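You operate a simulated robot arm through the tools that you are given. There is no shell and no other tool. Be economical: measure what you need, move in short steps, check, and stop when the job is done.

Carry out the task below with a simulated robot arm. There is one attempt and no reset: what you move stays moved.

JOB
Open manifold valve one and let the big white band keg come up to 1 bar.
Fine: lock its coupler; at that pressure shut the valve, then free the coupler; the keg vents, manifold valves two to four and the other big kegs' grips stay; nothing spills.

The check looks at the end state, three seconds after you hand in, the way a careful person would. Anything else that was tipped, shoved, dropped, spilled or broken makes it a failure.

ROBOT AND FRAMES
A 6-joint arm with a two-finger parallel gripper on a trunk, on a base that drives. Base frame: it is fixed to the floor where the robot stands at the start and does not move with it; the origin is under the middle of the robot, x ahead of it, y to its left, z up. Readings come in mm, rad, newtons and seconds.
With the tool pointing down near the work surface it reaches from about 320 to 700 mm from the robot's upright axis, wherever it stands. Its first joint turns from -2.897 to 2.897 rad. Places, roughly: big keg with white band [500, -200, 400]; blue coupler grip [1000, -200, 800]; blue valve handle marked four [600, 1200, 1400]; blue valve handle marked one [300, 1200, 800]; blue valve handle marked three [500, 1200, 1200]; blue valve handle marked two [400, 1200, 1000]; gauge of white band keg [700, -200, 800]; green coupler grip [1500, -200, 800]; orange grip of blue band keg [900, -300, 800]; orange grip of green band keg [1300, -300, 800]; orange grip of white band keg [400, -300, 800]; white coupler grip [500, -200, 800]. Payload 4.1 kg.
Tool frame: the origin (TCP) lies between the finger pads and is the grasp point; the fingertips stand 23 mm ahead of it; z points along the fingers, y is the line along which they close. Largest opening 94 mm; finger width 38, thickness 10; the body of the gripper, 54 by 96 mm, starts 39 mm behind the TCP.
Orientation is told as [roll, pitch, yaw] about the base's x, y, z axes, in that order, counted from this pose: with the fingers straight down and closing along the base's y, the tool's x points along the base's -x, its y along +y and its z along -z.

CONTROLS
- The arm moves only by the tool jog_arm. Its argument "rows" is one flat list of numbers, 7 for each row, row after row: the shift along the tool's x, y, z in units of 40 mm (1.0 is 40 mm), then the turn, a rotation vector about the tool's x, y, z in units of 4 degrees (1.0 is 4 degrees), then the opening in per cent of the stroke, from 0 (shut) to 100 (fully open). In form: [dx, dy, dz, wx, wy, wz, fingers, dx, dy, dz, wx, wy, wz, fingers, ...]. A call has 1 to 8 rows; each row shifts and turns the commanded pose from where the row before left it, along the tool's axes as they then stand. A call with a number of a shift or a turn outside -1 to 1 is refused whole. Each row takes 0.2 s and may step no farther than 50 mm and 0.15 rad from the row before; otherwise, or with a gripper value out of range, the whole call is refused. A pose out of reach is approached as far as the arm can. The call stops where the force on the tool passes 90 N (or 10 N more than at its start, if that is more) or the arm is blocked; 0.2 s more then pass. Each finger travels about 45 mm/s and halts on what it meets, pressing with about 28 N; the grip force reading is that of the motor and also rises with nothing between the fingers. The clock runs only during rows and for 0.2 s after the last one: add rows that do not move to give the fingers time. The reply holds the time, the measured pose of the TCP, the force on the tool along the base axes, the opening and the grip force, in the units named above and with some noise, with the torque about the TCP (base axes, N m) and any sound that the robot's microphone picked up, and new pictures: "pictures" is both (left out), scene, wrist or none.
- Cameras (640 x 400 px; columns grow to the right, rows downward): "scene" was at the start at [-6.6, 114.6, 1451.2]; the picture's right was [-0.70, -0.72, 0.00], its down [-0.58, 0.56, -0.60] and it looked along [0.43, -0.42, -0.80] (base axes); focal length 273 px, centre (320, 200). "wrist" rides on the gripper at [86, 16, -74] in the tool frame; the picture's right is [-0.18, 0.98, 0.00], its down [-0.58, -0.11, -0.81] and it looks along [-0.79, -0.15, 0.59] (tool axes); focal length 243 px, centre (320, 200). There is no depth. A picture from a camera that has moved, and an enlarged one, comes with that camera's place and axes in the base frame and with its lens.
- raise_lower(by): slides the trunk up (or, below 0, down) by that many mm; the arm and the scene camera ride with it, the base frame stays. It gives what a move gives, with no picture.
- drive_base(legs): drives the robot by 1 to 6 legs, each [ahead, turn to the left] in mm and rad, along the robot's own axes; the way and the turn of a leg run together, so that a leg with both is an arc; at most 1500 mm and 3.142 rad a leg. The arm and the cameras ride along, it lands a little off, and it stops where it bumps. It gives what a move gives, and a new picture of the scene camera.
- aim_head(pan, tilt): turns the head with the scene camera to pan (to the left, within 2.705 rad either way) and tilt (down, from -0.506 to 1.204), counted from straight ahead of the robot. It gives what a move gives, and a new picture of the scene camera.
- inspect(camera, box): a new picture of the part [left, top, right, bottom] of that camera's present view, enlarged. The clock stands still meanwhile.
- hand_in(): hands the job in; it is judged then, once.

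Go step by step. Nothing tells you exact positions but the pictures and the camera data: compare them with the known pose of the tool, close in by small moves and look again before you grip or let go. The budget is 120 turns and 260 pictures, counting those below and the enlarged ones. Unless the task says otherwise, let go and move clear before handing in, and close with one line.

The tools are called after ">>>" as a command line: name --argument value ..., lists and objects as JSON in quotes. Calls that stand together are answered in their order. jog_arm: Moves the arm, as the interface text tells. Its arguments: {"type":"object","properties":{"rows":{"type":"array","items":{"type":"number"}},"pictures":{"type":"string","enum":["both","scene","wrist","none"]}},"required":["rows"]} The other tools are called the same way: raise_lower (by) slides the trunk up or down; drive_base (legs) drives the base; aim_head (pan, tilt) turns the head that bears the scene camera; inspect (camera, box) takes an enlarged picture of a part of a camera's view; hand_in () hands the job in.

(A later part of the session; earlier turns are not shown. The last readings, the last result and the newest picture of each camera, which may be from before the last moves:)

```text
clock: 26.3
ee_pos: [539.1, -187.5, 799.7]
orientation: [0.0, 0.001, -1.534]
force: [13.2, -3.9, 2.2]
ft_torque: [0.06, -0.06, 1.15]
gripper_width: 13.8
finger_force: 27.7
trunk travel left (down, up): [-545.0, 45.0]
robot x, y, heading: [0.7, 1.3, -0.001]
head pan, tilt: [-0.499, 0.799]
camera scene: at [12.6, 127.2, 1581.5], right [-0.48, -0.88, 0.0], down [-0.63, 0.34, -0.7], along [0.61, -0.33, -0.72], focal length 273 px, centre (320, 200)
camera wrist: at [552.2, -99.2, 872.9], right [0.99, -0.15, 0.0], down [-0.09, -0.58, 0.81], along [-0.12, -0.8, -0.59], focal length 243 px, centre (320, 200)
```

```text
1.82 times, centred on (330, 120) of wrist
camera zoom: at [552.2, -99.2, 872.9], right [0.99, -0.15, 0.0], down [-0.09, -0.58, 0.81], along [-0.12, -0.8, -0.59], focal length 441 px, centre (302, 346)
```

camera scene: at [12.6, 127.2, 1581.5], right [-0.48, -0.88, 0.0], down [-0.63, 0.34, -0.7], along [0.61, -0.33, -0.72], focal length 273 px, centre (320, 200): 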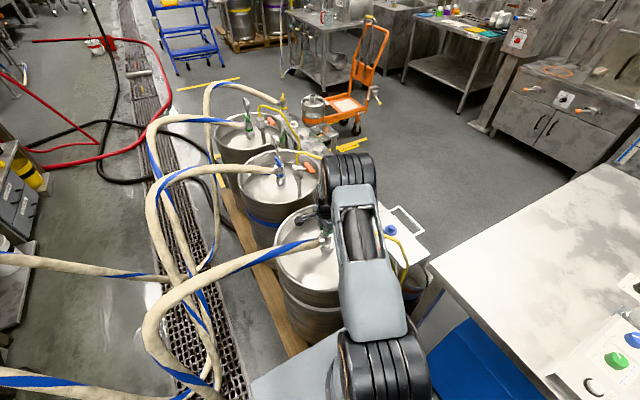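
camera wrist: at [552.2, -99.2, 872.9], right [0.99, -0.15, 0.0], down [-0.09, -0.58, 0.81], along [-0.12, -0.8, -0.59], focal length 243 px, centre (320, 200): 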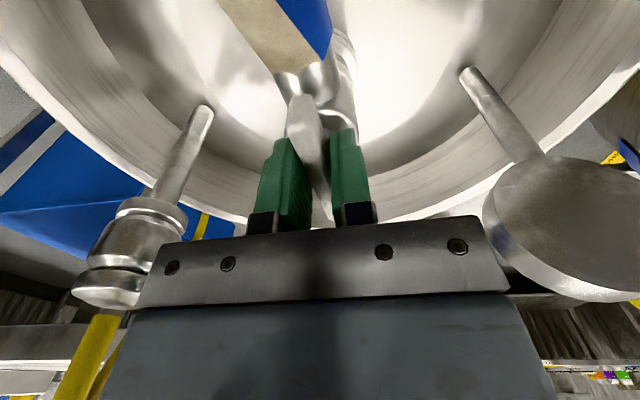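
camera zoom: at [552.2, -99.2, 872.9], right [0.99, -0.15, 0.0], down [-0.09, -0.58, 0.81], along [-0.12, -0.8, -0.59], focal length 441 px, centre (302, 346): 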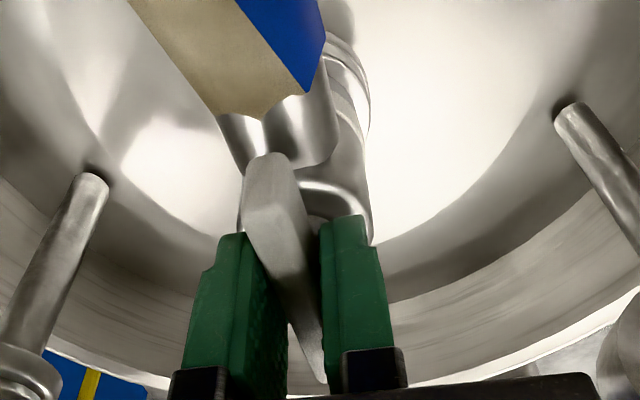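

The grip reached a stop near 90° (torque 1.15 N·m, bar starting to twist in the pads). I open and lift to check.

>>> jog_arm --rows '[0, 0, 0, 0, 0, 0, 55, 0, 0, 0, 0, 0, 0, 55, 0, 0, 0, 0, 0, 0, 55, 0, 0, -0.8, 0, 0, 0, 55, 0, 0, -1, 0, 0, 0, 55, 0, 0, -1, 0, 0, 0, 55, 0, 0, -1, 0, 0, 0, 55, 0, 0, -1, 0, 0, 0, 55]' --pictures "both"

>>> inspect --camera "wrist" --box '[200, 0, 440, 150]'

>>> inspect --camera "scene" --box '[270, 180, 390, 280]'

```text
clock: 28.1
ee_pos: [539.0, -187.1, 988.8]
orientation: [0.0, 0.0, -1.535]
force: [-0.5, 0.2, -0.6]
ft_torque: [-0.01, 0.0, -0.02]
gripper_width: 51.8
finger_force: 0.1
trunk travel left (down, up): [-545.0, 45.0]
robot x, y, heading: [0.4, 2.9, -0.002]
head pan, tilt: [-0.499, 0.799]
camera scene: at [11.1, 127.8, 1581.3], right [-0.48, -0.88, 0.0], down [-0.63, 0.34, -0.7], along [0.61, -0.33, -0.72], focal length 273 px, centre (320, 200)
camera wrist: at [552.3, -98.6, 1063.3], right [0.99, -0.15, 0.0], down [-0.09, -0.58, 0.81], along [-0.12, -0.8, -0.59], focal length 243 px, centre (320, 200)
```

scene: 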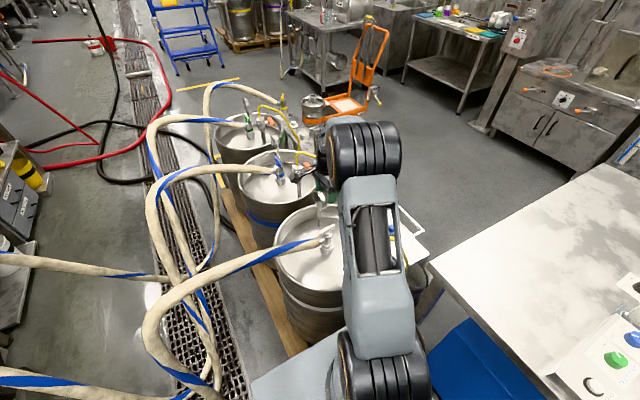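
wrist: 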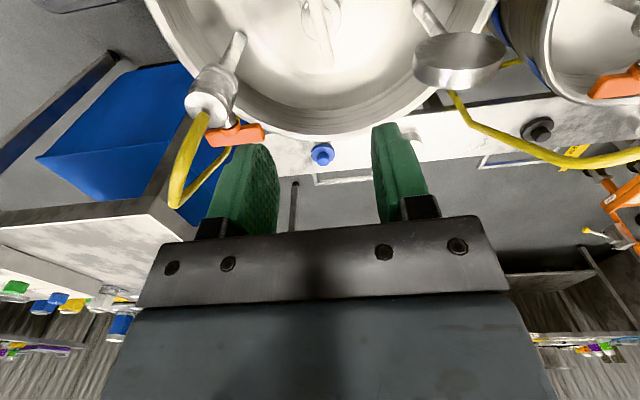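

```text
2.67 times, centred on (320, 75) of wrist
camera zoom: at [552.3, -98.6, 1063.3], right [0.99, -0.15, 0.0], down [-0.09, -0.58, 0.81], along [-0.12, -0.8, -0.59], focal length 647 px, centre (320, 533)
```

zoom: 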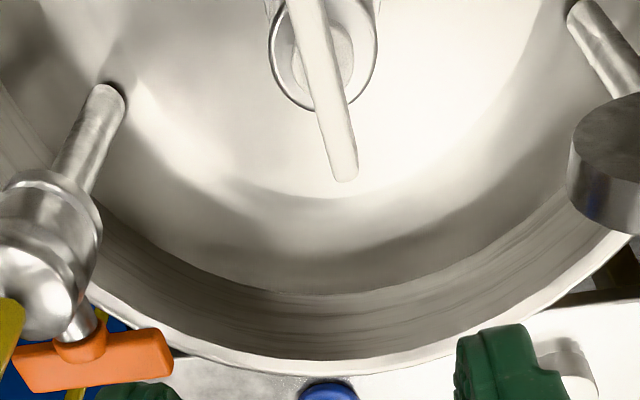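

```text
4.00 times, centred on (330, 230) of scene
camera zoom: at [11.1, 127.8, 1581.3], right [-0.48, -0.88, 0.0], down [-0.63, 0.34, -0.7], along [0.61, -0.33, -0.72], focal length 1092 px, centre (280, 80)
```

zoom: 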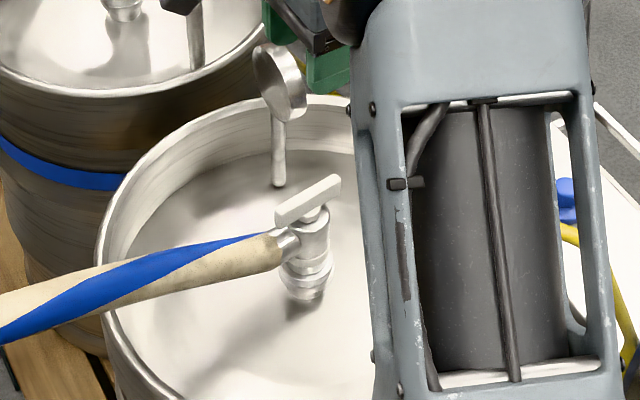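

The coupler grip now lies along y, over the hose — locked. Now I retract the arm high and drive to the manifold.

>>> jog_arm --rows '[0.7, -0.58, -0.7, 0, 0, 0, 55, 0.7, -0.58, -0.7, 0, 0, 0, 55, 0.7, -0.58, -0.7, 0, 0, 0, 55, 0.7, -0.58, -0.7, 0, 0, 0, 55, 0.7, -0.58, -0.7, 0, 0, 0, 55, 0.7, -0.58, -0.7, 0, 0, 0, 55, 0, 0, 0, 0, 0, 0, 55]' --pictures "scene"

>>> aim_head --pan 1.57 --tilt 0.9

```text
clock: 29.7
ee_pos: [394.9, -22.1, 1157.9]
orientation: [0.0, 0.001, -1.536]
force: [0.4, -0.1, 1.3]
ft_torque: [0.0, -0.02, -0.01]
gripper_width: 51.8
finger_force: 0.1
trunk travel left (down, up): [-545.0, 45.0]
robot x, y, heading: [0.5, -0.7, 0.003]
head pan, tilt: [-0.499, 0.799]
camera scene: at [11.3, 127.8, 1581.3], right [-0.48, -0.88, 0.0], down [-0.63, 0.34, -0.7], along [0.61, -0.33, -0.72], focal length 273 px, centre (320, 200)
```

scene: 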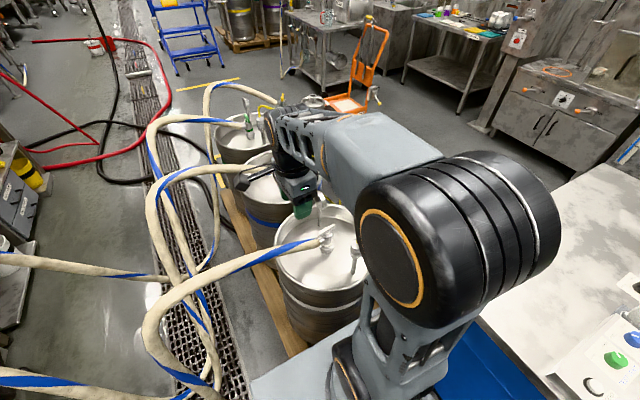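

```text
clock: 31.7
ee_pos: [395.2, -22.2, 1157.7]
orientation: [0.001, 0.0, -1.535]
force: [0.1, 0.2, 0.7]
ft_torque: [0.01, 0.01, 0.0]
gripper_width: 51.6
finger_force: 0.1
trunk travel left (down, up): [-545.0, 45.0]
robot x, y, heading: [-0.2, 1.4, 0.001]
head pan, tilt: [1.571, 0.901]
camera scene: at [-59.5, 241.8, 1573.4], right [1.0, 0.0, 0.0], down [0.0, -0.78, -0.62], along [0.0, 0.62, -0.78], focal length 273 px, centre (320, 200)
```

scene: 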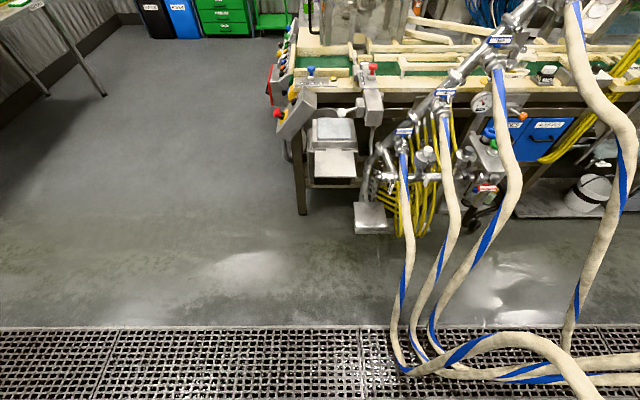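

The floor to the manifold is clear; handle one triangulates to about (301,1191,843). Before turning I check the clearance around the base.

>>> aim_head --pan -1.3 --tilt 1.2

>>> aim_head --pan 0.6 --tilt 1.2

```text
clock: 34.2
ee_pos: [395.0, -23.2, 1157.4]
orientation: [0.0, 0.0, -1.536]
force: [-0.4, -0.3, -0.6]
ft_torque: [-0.03, 0.01, -0.01]
gripper_width: 51.9
finger_force: 0.1
trunk travel left (down, up): [-545.0, 45.0]
robot x, y, heading: [0.7, -0.3, 0.001]
head pan, tilt: [-1.3, 1.201]
camera scene: at [-44.6, 112.4, 1553.6], right [-0.96, -0.27, 0.0], down [-0.25, 0.9, -0.36], along [0.1, -0.35, -0.93], focal length 273 px, centre (320, 200)
```

scene: 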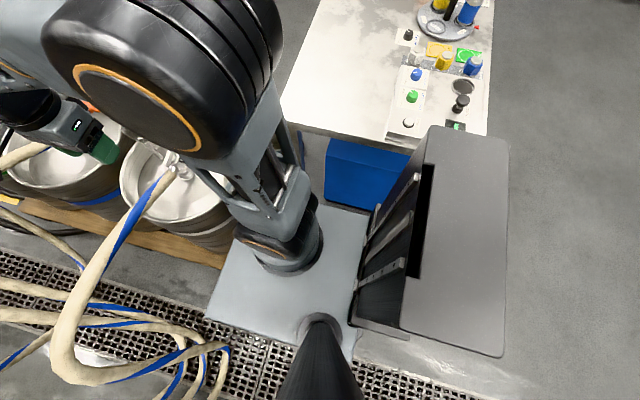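

```text
clock: 36.0
ee_pos: [395.1, -22.7, 1157.6]
orientation: [0.0, -0.001, -1.535]
force: [0.5, 0.6, -0.2]
ft_torque: [-0.01, 0.02, 0.0]
gripper_width: 51.7
finger_force: 0.0
trunk travel left (down, up): [-545.0, 45.0]
robot x, y, heading: [-2.3, -1.0, -0.001]
head pan, tilt: [0.6, 1.201]
camera scene: at [-13.4, 197.9, 1553.6], right [0.56, -0.83, 0.0], down [-0.77, -0.53, -0.36], along [0.3, 0.2, -0.93], focal length 273 px, centre (320, 200)
```

scene: 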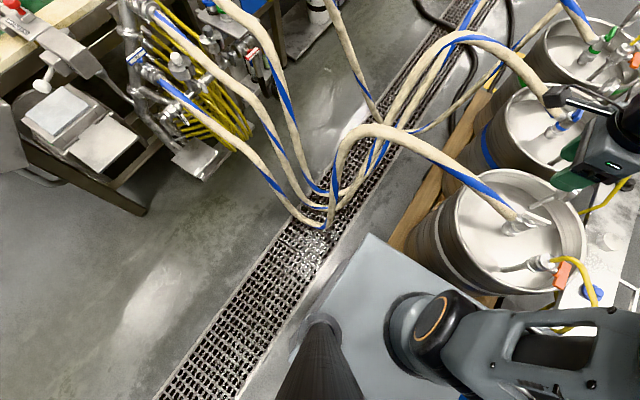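

The base is close to the pallet, so instead of spinning in place I back up, arc left, and drive to the manifold; hoses lie at x>330, clear of that path.

>>> aim_head --pan -0.5 --tilt 0.8

>>> drive_base --legs '[[-450, 0], [628, 1.571]]'

```text
clock: 37.4
ee_pos: [396.2, -22.1, 1157.5]
orientation: [0.0, -0.001, -1.536]
force: [0.2, -0.5, 0.1]
ft_torque: [0.05, -0.01, -0.04]
gripper_width: 51.6
finger_force: 0.0
trunk travel left (down, up): [-545.0, 45.0]
robot x, y, heading: [-2.6, 1.9, 0.005]
head pan, tilt: [-0.499, 0.799]
camera scene: at [11.3, 127.8, 1581.3], right [-0.48, -0.88, 0.0], down [-0.63, 0.34, -0.7], along [0.61, -0.33, -0.72], focal length 273 px, centre (320, 200)
```

scene: 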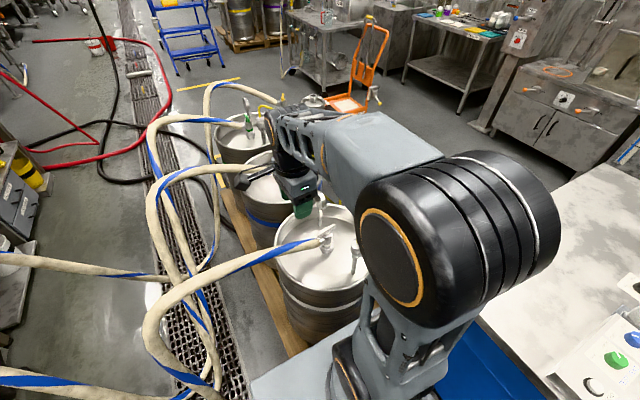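

```text
clock: 44.0
ee_pos: [-33.7, 810.5, 1157.0]
orientation: [0.001, -0.001, 0.049]
force: [-0.5, -0.3, 0.2]
ft_torque: [0.01, 0.01, -0.01]
gripper_width: 51.9
finger_force: 0.0
trunk travel left (down, up): [-545.0, 45.0]
robot x, y, heading: [-46.7, 412.3, 1.588]
head pan, tilt: [-0.499, 0.799]
cut short: leg 2
camera scene: at [-177.4, 423.6, 1581.3], right [0.88, -0.47, 0.0], down [-0.34, -0.63, -0.7], along [0.33, 0.62, -0.72], focal length 273 px, centre (320, 200)
```

scene: 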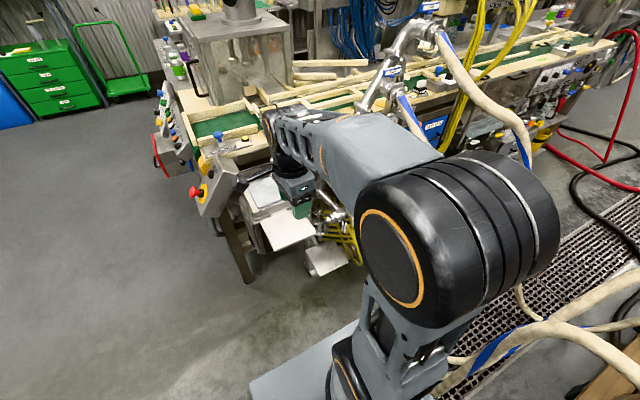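

Leg two was cut short right at its end; I look at the base surroundings for contact.

>>> aim_head --pan -1.3 --tilt 1.2

>>> aim_head --pan 0.3 --tilt 0.9

```text
clock: 45.1
ee_pos: [-33.6, 810.1, 1157.7]
orientation: [0.0, 0.0, 0.049]
force: [-0.2, -0.4, 0.1]
ft_torque: [0.01, -0.02, -0.02]
gripper_width: 51.5
finger_force: 0.1
trunk travel left (down, up): [-545.0, 45.0]
robot x, y, heading: [-48.8, 414.0, 1.582]
head pan, tilt: [-1.3, 1.201]
camera scene: at [-161.5, 367.8, 1553.6], right [0.28, -0.96, 0.0], down [-0.9, -0.26, -0.36], along [0.35, 0.1, -0.93], focal length 273 px, centre (320, 200)
```

scene: 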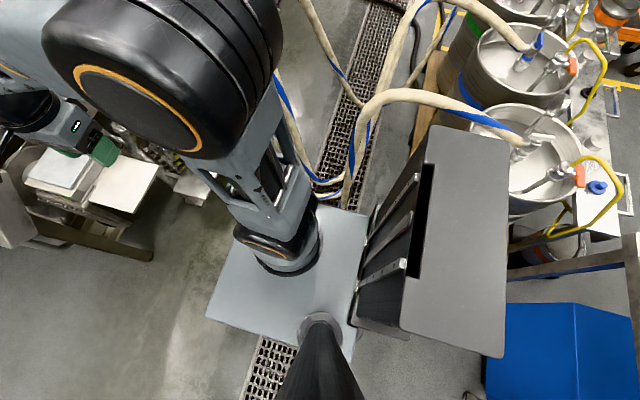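

```text
clock: 46.8
ee_pos: [-34.2, 810.1, 1157.4]
orientation: [0.001, 0.0, 0.049]
force: [0.3, -0.5, 0.4]
ft_torque: [0.0, -0.02, -0.01]
gripper_width: 51.6
finger_force: 0.1
trunk travel left (down, up): [-545.0, 45.0]
robot x, y, heading: [-49.7, 415.5, 1.579]
head pan, tilt: [0.3, 0.901]
camera scene: at [-238.3, 424.2, 1573.4], right [0.95, 0.3, 0.0], down [0.24, -0.75, -0.62], along [-0.19, 0.59, -0.78], focal length 273 px, centre (320, 200)
```

scene: 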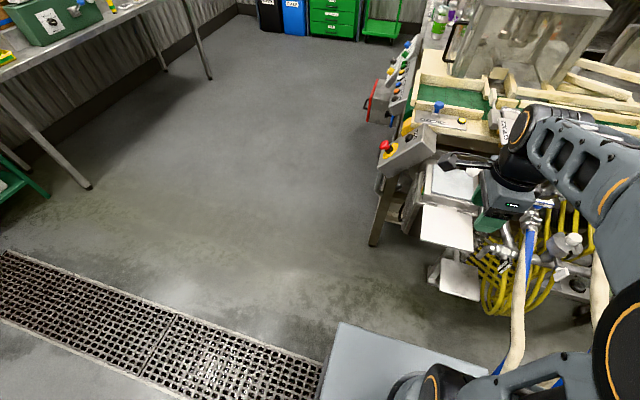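

>>> aim_head --pan -1.0 --tilt 1.2

>>> inspect --camera "scene" --box '[220, 50, 460, 230]'

```text
clock: 48.2
ee_pos: [-34.9, 810.2, 1158.6]
orientation: [-0.001, 0.002, 0.049]
force: [0.3, -0.6, -0.1]
ft_torque: [0.0, 0.02, -0.01]
gripper_width: 51.8
finger_force: 0.1
trunk travel left (down, up): [-545.0, 45.0]
robot x, y, heading: [-51.3, 412.9, 1.58]
head pan, tilt: [-1.0, 1.201]
camera scene: at [-168.5, 383.0, 1553.6], right [0.55, -0.84, 0.0], down [-0.78, -0.51, -0.36], along [0.3, 0.2, -0.93], focal length 273 px, centre (320, 200)
```

scene: 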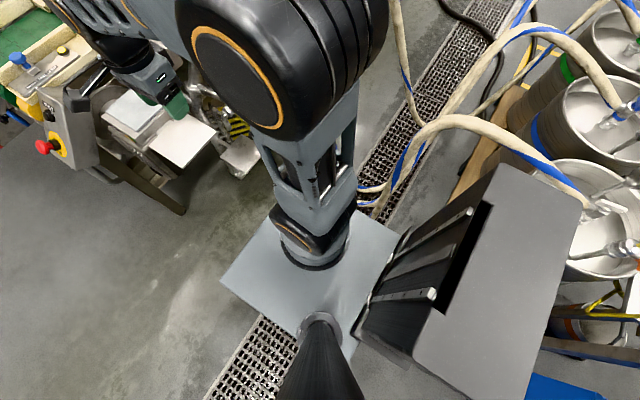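

```text
2.22 times, centred on (340, 140) of scene
camera zoom: at [-168.5, 383.0, 1553.6], right [0.55, -0.84, 0.0], down [-0.78, -0.51, -0.36], along [0.3, 0.2, -0.93], focal length 606 px, centre (276, 333)
```

zoom: 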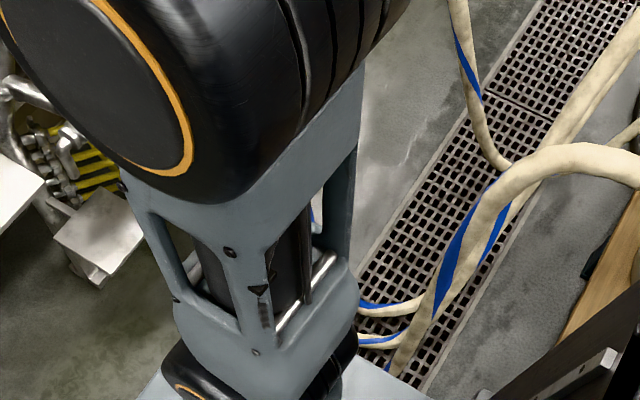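

Hoses look undisturbed; the base's right edge runs close to the hose bend on the drain. I'll go straight ahead in a short test leg (no sideways sweep).

>>> drive_base --legs '[[60, 0]]'

```text
clock: 49.2
ee_pos: [-34.5, 869.6, 1155.8]
orientation: [0.0, 0.0, 0.052]
force: [0.4, 0.6, -0.1]
ft_torque: [0.0, -0.01, -0.02]
gripper_width: 51.6
finger_force: 0.1
trunk travel left (down, up): [-545.0, 45.0]
robot x, y, heading: [-49.2, 474.4, 1.587]
head pan, tilt: [-1.0, 1.201]
camera scene: at [-169.1, 442.8, 1553.6], right [0.55, -0.83, 0.0], down [-0.78, -0.51, -0.36], along [0.3, 0.2, -0.93], focal length 273 px, centre (320, 200)
```

scene: 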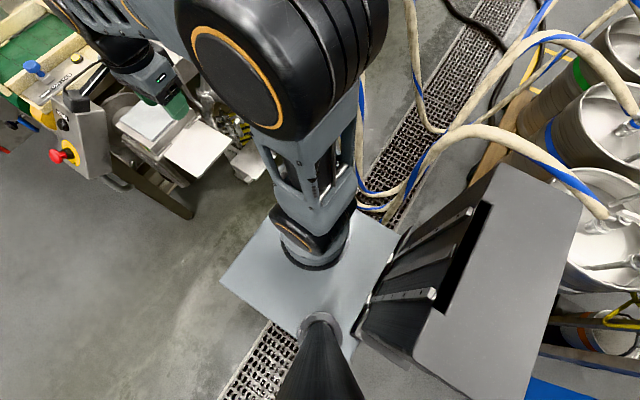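

Moved freely. Continue to y≈700.

>>> drive_base --legs '[[225, 0]]'

>>> aim_head --pan -0.55 --tilt 0.9

```text
clock: 50.9
ee_pos: [-39.9, 1093.2, 1156.6]
orientation: [0.0, 0.0, 0.055]
force: [0.7, -0.5, -0.3]
ft_torque: [-0.02, -0.02, 0.02]
gripper_width: 51.7
finger_force: 0.1
trunk travel left (down, up): [-545.0, 45.0]
robot x, y, heading: [-53.4, 696.0, 1.589]
head pan, tilt: [-1.0, 1.201]
camera scene: at [-172.2, 665.1, 1553.6], right [0.55, -0.83, 0.0], down [-0.78, -0.52, -0.36], along [0.3, 0.2, -0.93], focal length 273 px, centre (320, 200)
```

scene: 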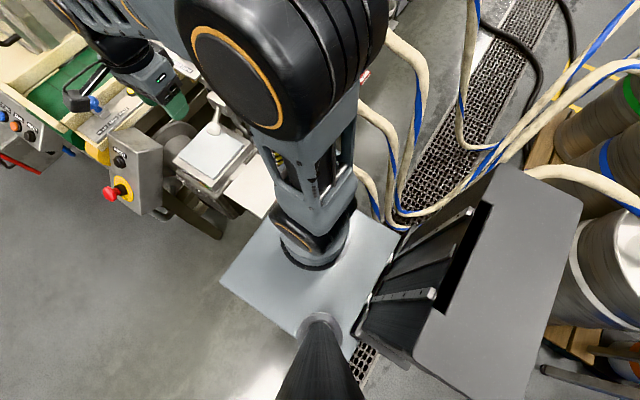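

```text
clock: 51.8
ee_pos: [-40.4, 1092.5, 1157.0]
orientation: [-0.001, 0.0, 0.056]
force: [1.1, 0.4, -0.3]
ft_torque: [0.01, -0.02, -0.01]
gripper_width: 51.7
finger_force: 0.0
trunk travel left (down, up): [-545.0, 45.0]
robot x, y, heading: [-51.9, 698.8, 1.586]
head pan, tilt: [-0.55, 0.901]
camera scene: at [-180.3, 698.4, 1573.4], right [0.86, -0.51, 0.0], down [-0.4, -0.67, -0.62], along [0.32, 0.53, -0.78], focal length 273 px, centre (320, 200)
```

scene: 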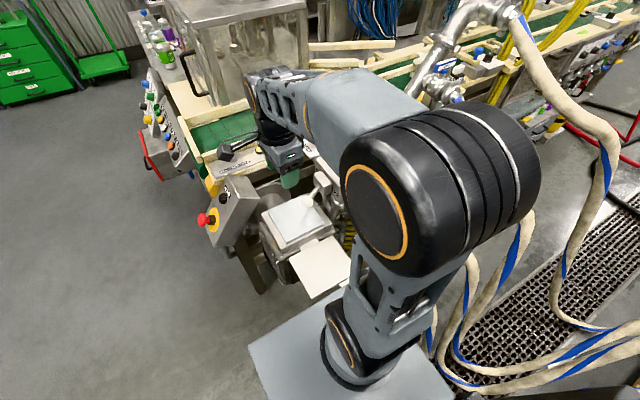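

At the manifold. Moving the tool over toward handle one, staying high.

>>> jog_arm --rows '[-1, 0.2, 0, 0, 0, 0, 60, -1, 0.2, 0, 0, 0, 0, 60, -1, 0.2, 0, 0, 0, 0, 60, -1, 0.2, 0, 0, 0, 0, 60, -1, 0.2, 0, 0, 0, 0, 60, -1, 0.2, 0, 0, 0, 0, 60, -1, 0.2, 0, 0, 0, 0, 60, -1, 0.2, 0, 0, 0, 0, 60]' --pictures "both"

```text
clock: 53.6
ee_pos: [276.2, 1175.9, 1156.1]
orientation: [0.0, -0.001, 0.056]
force: [-0.1, -0.2, 0.7]
ft_torque: [-0.01, 0.06, 0.0]
gripper_width: 56.6
finger_force: 0.0
trunk travel left (down, up): [-545.0, 45.0]
robot x, y, heading: [-56.3, 695.3, 1.591]
head pan, tilt: [-0.55, 0.901]
camera scene: at [-179.5, 698.9, 1573.5], right [0.86, -0.51, 0.0], down [-0.4, -0.67, -0.62], along [0.32, 0.53, -0.78], focal length 273 px, centre (320, 200)
camera wrist: at [189.2, 1186.8, 1230.7], right [0.13, 0.99, 0.0], down [0.59, -0.08, 0.81], along [0.8, -0.1, -0.59], focal length 243 px, centre (320, 200)
```

scene: 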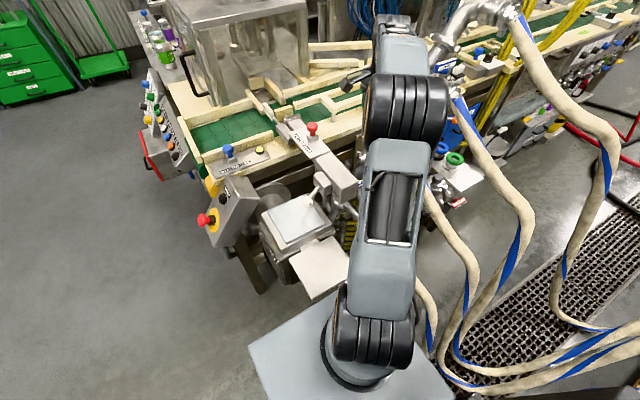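
wrist: 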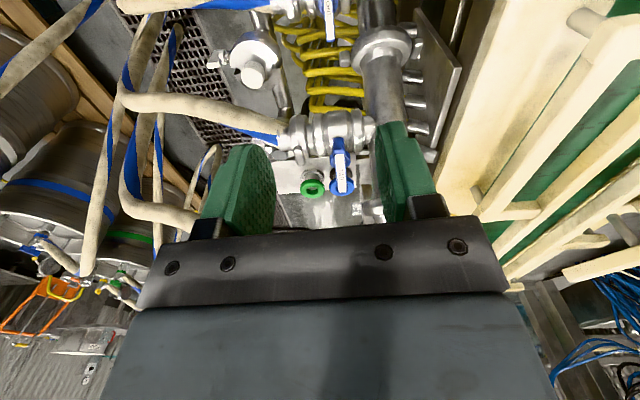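

Handle one is at about (309,1183,843) and handle two (400,1184,1025) would be close to the wrist on a vertical approach. I'll tilt the tool 28° so the arm leans away toward -x and come in along the tool axis.

>>> jog_arm --rows '[0, 0, 0, 0, -1, 0, 60, 0, 0, 0, 0, -1, 0, 60, 0, 0, 0, 0, -1, 0, 60, 0, 0, 0, 0, -1, 0, 60, 0, 0, 0, 0, -1, 0, 60, 0, 0, 0, 0, -1, 0, 60, 0, 0, 0, 0, -1, 0, 60, 0.98, 0.1, 0.35, 0, 0, 0, 60]' --pictures "none"

>>> jog_arm --rows '[0.98, 0.1, 0.35, 0, 0, 0, 60, 0.98, 0.1, 0.35, 0, 0, 0, 60, 0, 0, 0, 0, 0, 0, 60]' --pictures "both"

```text
clock: 55.4
ee_pos: [246.4, 1177.5, 1127.0]
orientation: [0.0, -0.491, 0.056]
force: [0.5, 1.0, 0.6]
ft_torque: [-0.01, 0.02, -0.01]
gripper_width: 56.2
finger_force: 0.0
trunk travel left (down, up): [-545.0, 45.0]
robot x, y, heading: [-56.3, 696.4, 1.588]
head pan, tilt: [-0.55, 0.901]
```

```text
clock: 56.2
ee_pos: [191.2, 1183.8, 1063.7]
orientation: [-0.001, -0.488, 0.055]
force: [-0.2, 0.2, -0.9]
ft_torque: [-0.01, -0.01, 0.01]
gripper_width: 56.3
finger_force: 0.0
trunk travel left (down, up): [-545.0, 45.0]
robot x, y, heading: [-52.6, 698.0, 1.589]
head pan, tilt: [-0.55, 0.901]
camera scene: at [-180.2, 698.5, 1573.5], right [0.86, -0.51, 0.0], down [-0.4, -0.67, -0.62], along [0.32, 0.53, -0.78], focal length 273 px, centre (320, 200)
camera wrist: at [78.9, 1193.6, 1088.2], right [0.11, 0.99, 0.09], down [0.14, -0.1, 0.98], along [0.98, -0.09, -0.15], focal length 243 px, centre (320, 200)
```

scene: 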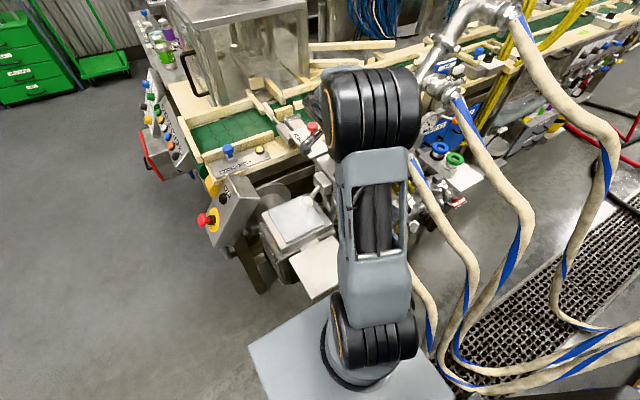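
wrist: 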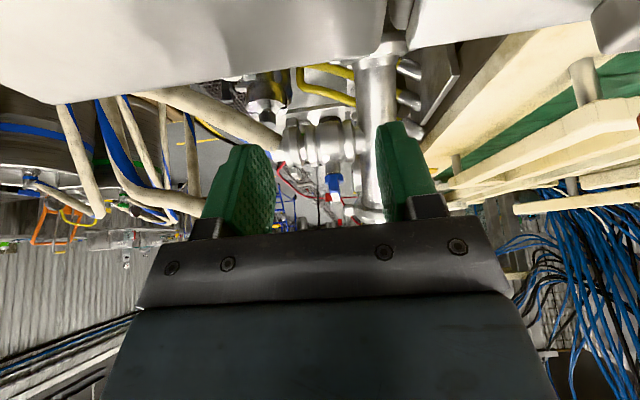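

There's a boxy device just left of handle one; I check its position before descending.

>>> inspect --camera "scene" --box '[260, 70, 480, 230]'

>>> inspect --camera "wrist" --box '[0, 0, 640, 240]'

```text
2.50 times, centred on (370, 150) of scene
camera zoom: at [-180.2, 698.5, 1573.5], right [0.86, -0.51, 0.0], down [-0.4, -0.67, -0.62], along [0.32, 0.53, -0.78], focal length 682 px, centre (195, 325)
```

zoom: 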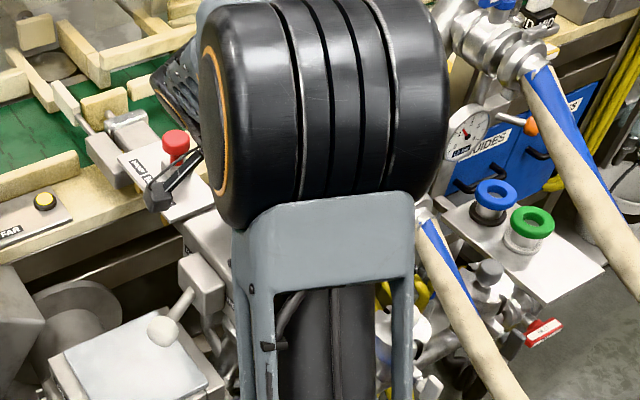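

```text
1.00 times, centred on (320, 120) of wrist (not enlarged: the box is as wide or as high as the picture)
camera zoom: at [78.9, 1193.6, 1088.2], right [0.11, 0.99, 0.09], down [0.14, -0.1, 0.98], along [0.98, -0.09, -0.15], focal length 243 px, centre (320, 280)
```

zoom: 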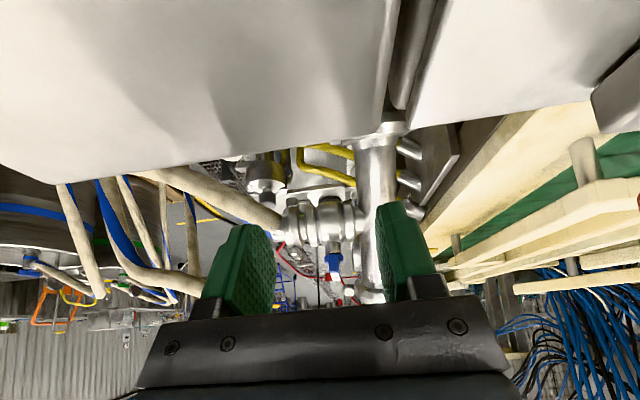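

The box's right edge is at x≈160, top z≈1026. I reduce the lean to 10° and come down vertically over the handle instead, keeping the camera clear of the box.

>>> jog_arm --rows '[0, 0, 0, 0, 1, 0, 60, 0, 0, 0, 0, 1, 0, 60, 0, 0, 0, 0, 1, 0, 60, 0, 0, 0, 0, 1, 0, 60, 0, 0, 0, 0, 0.5, 0, 60, -0.97, -0.055, 0.171, 0, 0, 0, 60, -0.97, -0.055, 0.171, 0, 0, 0, 60, -0.97, -0.055, 0.171, 0, 0, 0, 60]' --pictures "wrist"

>>> inspect --camera "wrist" --box '[220, 0, 420, 125]'

```text
clock: 58.0
ee_pos: [306.6, 1183.2, 1064.9]
orientation: [-0.002, -0.175, 0.056]
force: [-1.1, 0.0, -0.9]
ft_torque: [0.01, 0.02, -0.02]
gripper_width: 56.4
finger_force: 0.1
trunk travel left (down, up): [-545.0, 45.0]
robot x, y, heading: [-51.8, 692.3, 1.587]
head pan, tilt: [-0.55, 0.901]
camera wrist: at [208.6, 1193.3, 1122.2], right [0.13, 0.99, 0.03], down [0.44, -0.08, 0.89], along [0.89, -0.1, -0.45], focal length 243 px, centre (320, 200)
```

wrist: 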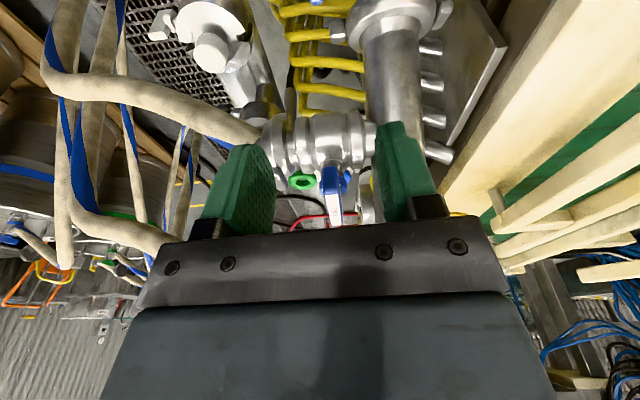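

```text
3.20 times, centred on (320, 62) of wrist
camera zoom: at [208.6, 1193.3, 1122.2], right [0.13, 0.99, 0.03], down [0.44, -0.08, 0.89], along [0.89, -0.1, -0.45], focal length 776 px, centre (320, 640)
```

zoom: 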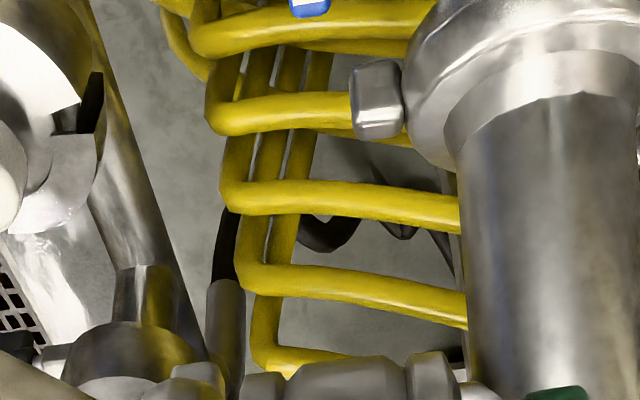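

Handle one's far end is seen below. The pipe and clamp behind are near, so I narrow the opening, lean slightly more, and descend part way for a closer look.

>>> jog_arm --rows '[0, 0, 0, 0, -1, 0, 40, 0, 0, 0, 0, -0.5, 0, 40, 0.277, 0, 0.96, 0, 0, 0, 40, 0.277, 0, 0.96, 0, 0, 0, 40, 0.277, 0, 0.96, 0, 0, 0, 40, 0, 0, 0, 0, 0, 0, 40]' --pictures "wrist"

>>> inspect --camera "wrist" --box '[220, 0, 460, 200]'

```text
clock: 59.4
ee_pos: [305.9, 1182.1, 944.4]
orientation: [0.0, -0.28, 0.056]
force: [-0.7, 0.0, -0.7]
ft_torque: [-0.03, 0.01, 0.04]
gripper_width: 37.4
finger_force: 0.0
trunk travel left (down, up): [-545.0, 45.0]
robot x, y, heading: [-58.3, 696.3, 1.588]
head pan, tilt: [-0.55, 0.901]
camera wrist: at [201.1, 1192.7, 992.1], right [0.12, 0.99, 0.05], down [0.34, -0.09, 0.94], along [0.93, -0.1, -0.35], focal length 243 px, centre (320, 200)
```

wrist: 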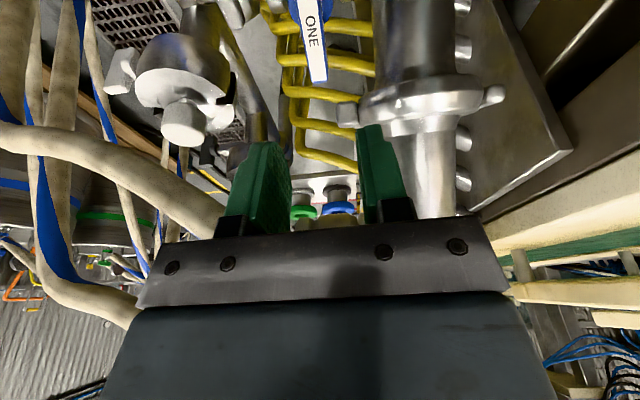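

```text
2.00 times, centred on (340, 100) of wrist
camera zoom: at [201.1, 1192.7, 992.1], right [0.12, 0.99, 0.05], down [0.34, -0.09, 0.94], along [0.93, -0.1, -0.35], focal length 485 px, centre (280, 400)
```

zoom: 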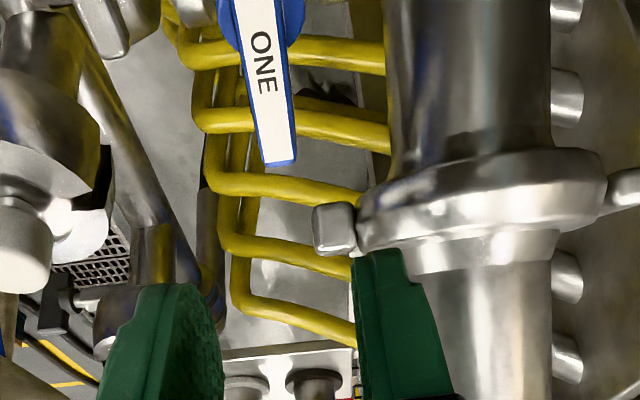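

The handle bar: centre about (293,1183), top z≈853, along x. Aligning yaw and descending onto it.

>>> jog_arm --rows '[0, 0, 0, 0.276, 0, 0.961, 40, 0.32, 0.01, 0.723, 0, 0, 0, 40, 0.32, 0.01, 0.723, 0, 0, 0, 40, 0, 0, 0, 0, 0, 0, 40]' --pictures "wrist"

>>> inspect --camera "wrist" --box '[220, 20, 460, 220]'

```text
clock: 60.4
ee_pos: [300.8, 1183.4, 882.1]
orientation: [-0.001, -0.28, -0.014]
force: [0.4, 0.2, 0.0]
ft_torque: [-0.01, 0.02, -0.02]
gripper_width: 37.5
finger_force: 0.1
trunk travel left (down, up): [-545.0, 45.0]
robot x, y, heading: [-57.0, 697.3, 1.589]
head pan, tilt: [-0.55, 0.901]
camera wrist: at [197.0, 1201.0, 929.9], right [0.19, 0.98, 0.05], down [0.33, -0.11, 0.94], along [0.92, -0.16, -0.35], focal length 243 px, centre (320, 200)
```

wrist: 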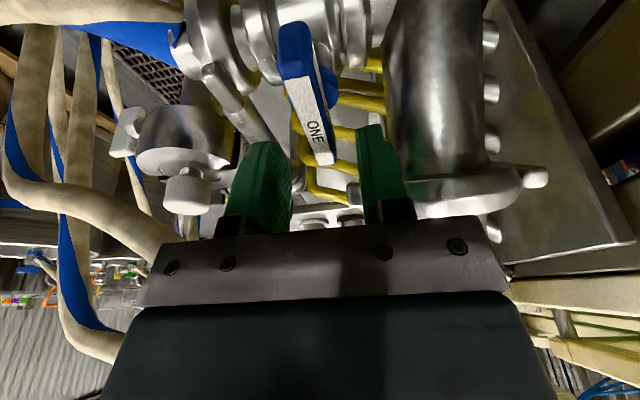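

```text
2.00 times, centred on (340, 120) of wrist
camera zoom: at [197.0, 1201.0, 929.9], right [0.19, 0.98, 0.05], down [0.33, -0.11, 0.94], along [0.92, -0.16, -0.35], focal length 485 px, centre (280, 360)
```

zoom: 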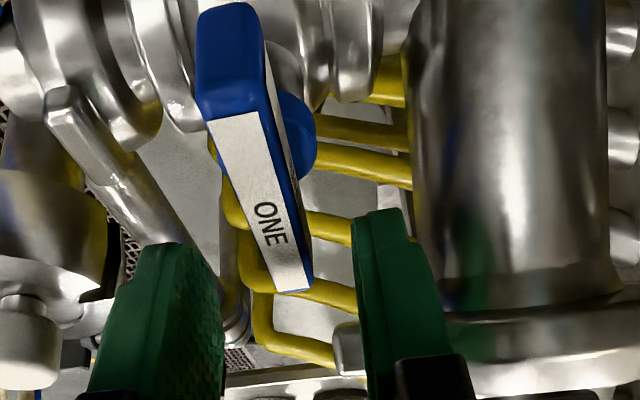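

>>> jog_arm --rows '[0.34, 0, 0.735, 0, 0, 0, 40, 0, 0, 0, 0, 0, 0, 40, 0, 0, 0, 0, 0, 0, 20, 0, 0, 0, 0, 0, 0, 0, 0, 0, 0, 0, 0, 0, 0, 0, 0, 0, 0, 0, 0, 0]' --pictures "wrist"

>>> inspect --camera "wrist" --box '[220, 20, 460, 220]'

```text
clock: 61.8
ee_pos: [298.3, 1184.3, 848.7]
orientation: [-0.002, -0.278, -0.01]
force: [0.6, -2.7, -2.6]
ft_torque: [0.13, -0.47, 1.66]
gripper_width: 12.5
finger_force: 45.0
trunk travel left (down, up): [-545.0, 45.0]
robot x, y, heading: [-50.6, 695.3, 1.585]
head pan, tilt: [-0.55, 0.901]
camera wrist: at [194.4, 1201.1, 897.2], right [0.19, 0.98, 0.05], down [0.34, -0.11, 0.94], along [0.92, -0.16, -0.35], focal length 243 px, centre (320, 200)
```

wrist: 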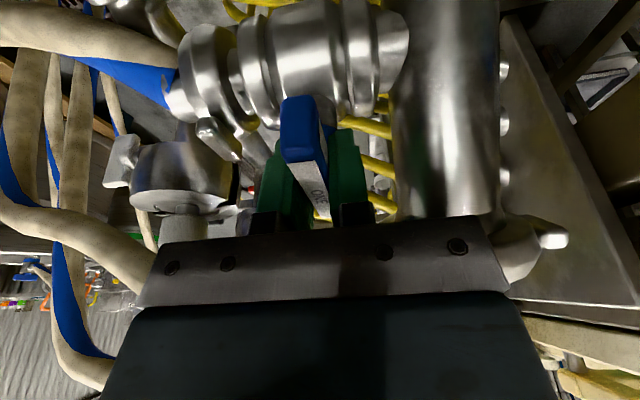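

```text
2.00 times, centred on (340, 120) of wrist
camera zoom: at [194.4, 1201.1, 897.2], right [0.19, 0.98, 0.05], down [0.34, -0.11, 0.94], along [0.92, -0.16, -0.35], focal length 485 px, centre (280, 360)
```

zoom: 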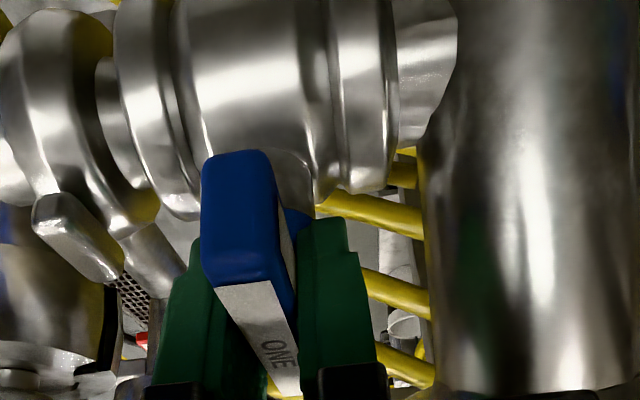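

Gripped handle one. Testing small counter-clockwise turn (about the vertical) for resistance.

>>> jog_arm --rows '[0, 0, 0, -0.276, 0, -0.961, 0, 0, 0, 0, -0.276, 0, -0.961, 0]' --pictures "none"

```text
clock: 62.4
ee_pos: [297.7, 1184.5, 850.0]
orientation: [0.004, -0.28, 0.124]
force: [13.0, 11.2, -0.1]
ft_torque: [-0.82, 1.11, -0.03]
gripper_width: 12.3
finger_force: 45.5
trunk travel left (down, up): [-545.0, 45.0]
robot x, y, heading: [-55.8, 694.5, 1.585]
head pan, tilt: [-0.55, 0.901]
```

>>> jog_arm --rows '[0, 0, 0, -0.276, 0, -0.961, 0, 0, 0, 0, -0.276, 0, -0.961, 0]' --pictures "wrist"

>>> inspect --camera "wrist" --box '[220, 20, 460, 220]'

```text
clock: 63.0
ee_pos: [297.3, 1184.8, 850.4]
orientation: [0.002, -0.281, 0.263]
force: [20.5, 15.3, -2.0]
ft_torque: [-0.47, -0.49, -0.07]
gripper_width: 12.9
finger_force: 45.4
trunk travel left (down, up): [-545.0, 45.0]
robot x, y, heading: [-54.2, 692.8, 1.589]
head pan, tilt: [-0.55, 0.901]
camera wrist: at [193.4, 1173.0, 897.1], right [-0.09, 0.99, 0.05], down [0.35, -0.02, 0.94], along [0.93, 0.1, -0.35], focal length 243 px, centre (320, 200)
```

wrist: 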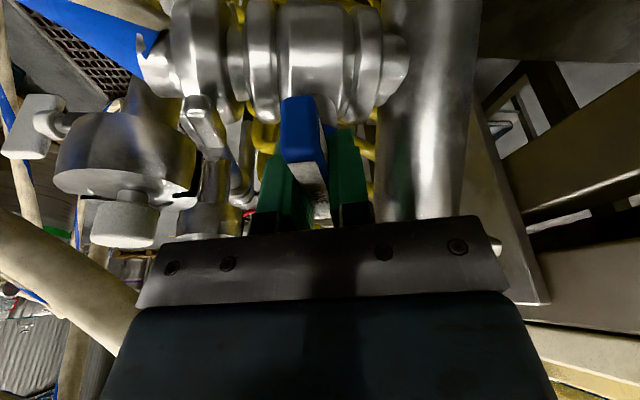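

```text
2.00 times, centred on (340, 120) of wrist
camera zoom: at [193.4, 1173.0, 897.1], right [-0.09, 0.99, 0.05], down [0.35, -0.02, 0.94], along [0.93, 0.1, -0.35], focal length 485 px, centre (280, 360)
```

zoom: 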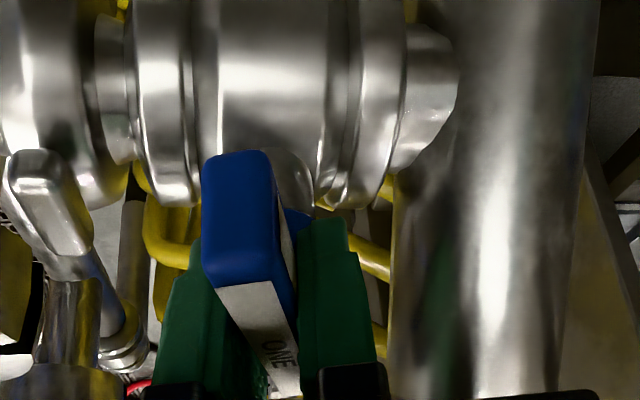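

Counter-clockwise works freely. I open to about 47°, then close again promptly as a first small dose, to learn the filling rate.

>>> jog_arm --rows '[-0.04, 0.015, 0.012, -0.276, 0, -0.961, 0, 0, 0, 0, -0.276, 0, -0.961, 0, 0, 0, 0, -0.276, 0, -0.961, 0, 0, 0, 0, -0.276, 0, -0.961, 0, 0, 0, 0, -0.276, 0, -0.961, 0, 0, 0, 0, -0.276, 0, -0.961, 0, 0, 0, 0, -0.276, 0, -0.961, 0, 0, 0, 0, -0.276, 0, -0.961, 0]' --pictures "none"

```text
clock: 64.8
ee_pos: [296.4, 1186.7, 849.8]
orientation: [-0.001, -0.279, 0.825]
force: [3.5, 34.9, -1.5]
ft_torque: [-0.22, 0.76, -0.07]
gripper_width: 12.3
finger_force: 44.6
trunk travel left (down, up): [-545.0, 45.0]
robot x, y, heading: [-50.1, 698.2, 1.587]
head pan, tilt: [-0.55, 0.901]
```

>>> jog_arm --rows '[0, 0, 0, 0.276, 0, 0.961, 0, 0, 0, 0, 0.276, 0, 0.961, 0, 0, 0, 0, 0.276, 0, 0.961, 0, 0, 0, 0, 0.276, 0, 0.961, 0, 0, 0, 0, 0.276, 0, 0.961, 0, 0, 0, 0, 0.276, 0, 0.961, 0, 0, 0, 0, 0.276, 0, 0.961, 0, 0, 0, 0, 0.276, 0, 0.961, 0]' --pictures "none"

>>> jog_arm --rows '[0, 0, 0, 0.276, 0, 0.961, 0, 0, 0, 0, 0.276, 0, 0.961, 0, 0, 0, 0, 0.276, 0, 0.961, 0, 0, 0, 0, 0.276, 0, 0.961, 0]' --pictures "wrist"

```text
clock: 66.6
ee_pos: [297.1, 1185.8, 849.3]
orientation: [0.003, -0.28, 0.262]
force: [7.7, 20.1, 12.8]
ft_torque: [-0.46, 1.14, -0.09]
gripper_width: 12.4
finger_force: 45.1
trunk travel left (down, up): [-545.0, 45.0]
robot x, y, heading: [-49.7, 698.9, 1.586]
head pan, tilt: [-0.55, 0.901]
```

```text
clock: 67.6
ee_pos: [297.0, 1184.0, 850.6]
orientation: [-0.001, -0.281, -0.01]
force: [11.6, 16.6, 7.8]
ft_torque: [0.27, 0.34, 1.63]
gripper_width: 12.5
finger_force: 45.2
trunk travel left (down, up): [-545.0, 45.0]
robot x, y, heading: [-53.8, 694.8, 1.591]
head pan, tilt: [-0.55, 0.901]
camera wrist: at [194.2, 1200.9, 897.1], right [0.19, 0.98, 0.05], down [0.33, -0.11, 0.94], along [0.92, -0.16, -0.35], focal length 243 px, centre (320, 200)
```

wrist: 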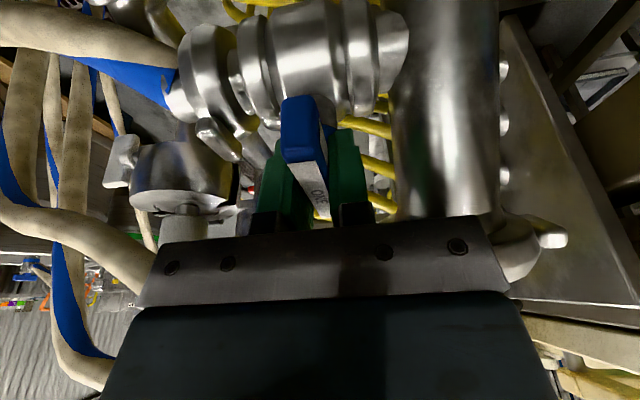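

The handle is back at its closed stop (torque 1.6 N·m). I release and retreat upward.

>>> jog_arm --rows '[0, 0, 0, 0, 0, 0, 40, 0, 0, 0, 0, 0, 0, 40, -0.25, 0, -0.87, 0, 0, 0, 40, -0.25, 0, -0.87, 0, 0, 0, 40, -0.25, 0, -0.87, 0, 0, 0, 40, -0.25, 0, -0.87, 0, 0, 0, 40, -0.25, 0, -0.87, 0, 0, 0, 40, -0.25, 0, -0.87, 0, 0, 0, 40]' --pictures "wrist"

>>> inspect --camera "wrist" --box '[260, 0, 380, 75]'

```text
clock: 69.4
ee_pos: [296.3, 1183.6, 1065.3]
orientation: [0.001, -0.28, -0.013]
force: [0.6, -0.6, 0.2]
ft_torque: [0.01, -0.04, 0.0]
gripper_width: 37.5
finger_force: 0.1
trunk travel left (down, up): [-545.0, 45.0]
robot x, y, heading: [-50.3, 695.7, 1.587]
head pan, tilt: [-0.55, 0.901]
camera wrist: at [192.0, 1201.3, 1113.7], right [0.19, 0.98, 0.05], down [0.34, -0.11, 0.94], along [0.92, -0.16, -0.35], focal length 243 px, centre (320, 200)
```

wrist: 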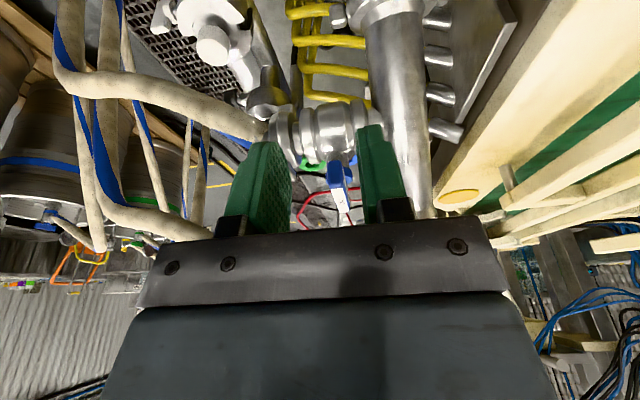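

```text
5.33 times, centred on (320, 38) of wrist
camera zoom: at [192.0, 1201.3, 1113.7], right [0.19, 0.98, 0.05], down [0.34, -0.11, 0.94], along [0.92, -0.16, -0.35], focal length 1294 px, centre (320, 1067)
```

zoom: 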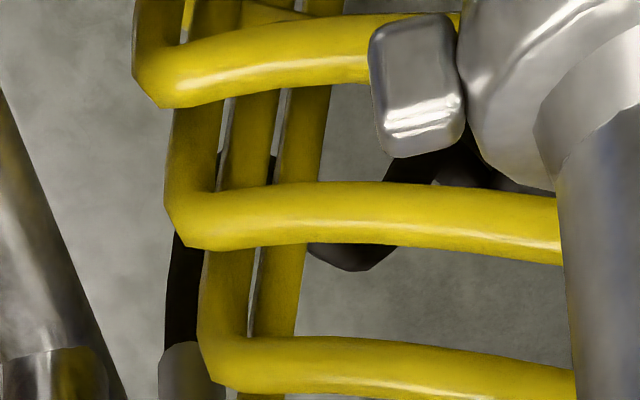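

Now raising and levelling the tool, then driving back along the same path.

>>> jog_arm --rows '[0, 0, -0.6, 0, 1, 0, 40, 0, 0, -0.6, 0, 1, 0, 40, 0, 0, -0.6, 0, 1, 0, 40, 0, 0, -0.6, 0, 1, 0, 40, 0.3, -1, 0, 0, 0, 0, 40, 0.3, -1, 0, 0, 0, 0, 40]' --pictures "none"

>>> drive_base --legs '[[-270, 0], [-628, -1.587]]'

```text
clock: 70.8
ee_pos: [254.1, 1103.6, 1164.0]
orientation: [0.003, 0.0, -0.014]
force: [0.2, 0.5, 0.1]
ft_torque: [0.0, 0.01, -0.02]
gripper_width: 37.5
finger_force: 0.1
trunk travel left (down, up): [-545.0, 45.0]
robot x, y, heading: [-55.4, 696.9, 1.584]
head pan, tilt: [-0.55, 0.901]
```

```text
clock: 76.7
ee_pos: [-61.9, -295.5, 1163.2]
orientation: [0.001, 0.001, -1.646]
force: [1.0, -0.9, -0.4]
ft_torque: [0.02, 0.0, 0.0]
gripper_width: 37.8
finger_force: 0.1
trunk travel left (down, up): [-545.0, 45.0]
robot x, y, heading: [-449.6, 39.3, -0.038]
head pan, tilt: [-0.55, 0.901]
cut short: leg 2
camera scene: at [-441.6, 161.4, 1573.5], right [-0.56, -0.83, 0.0], down [-0.65, 0.44, -0.62], along [0.52, -0.34, -0.78], focal length 273 px, centre (320, 200)
```

scene: 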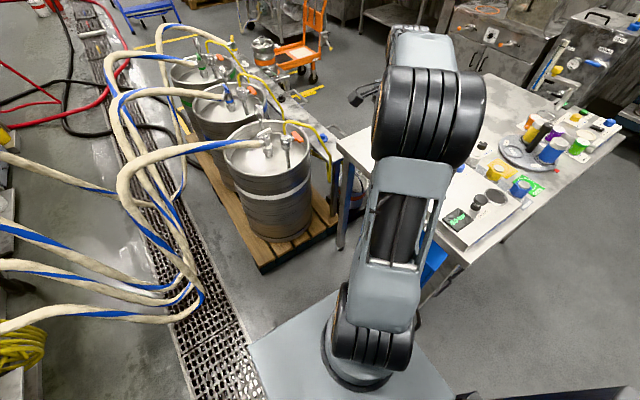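

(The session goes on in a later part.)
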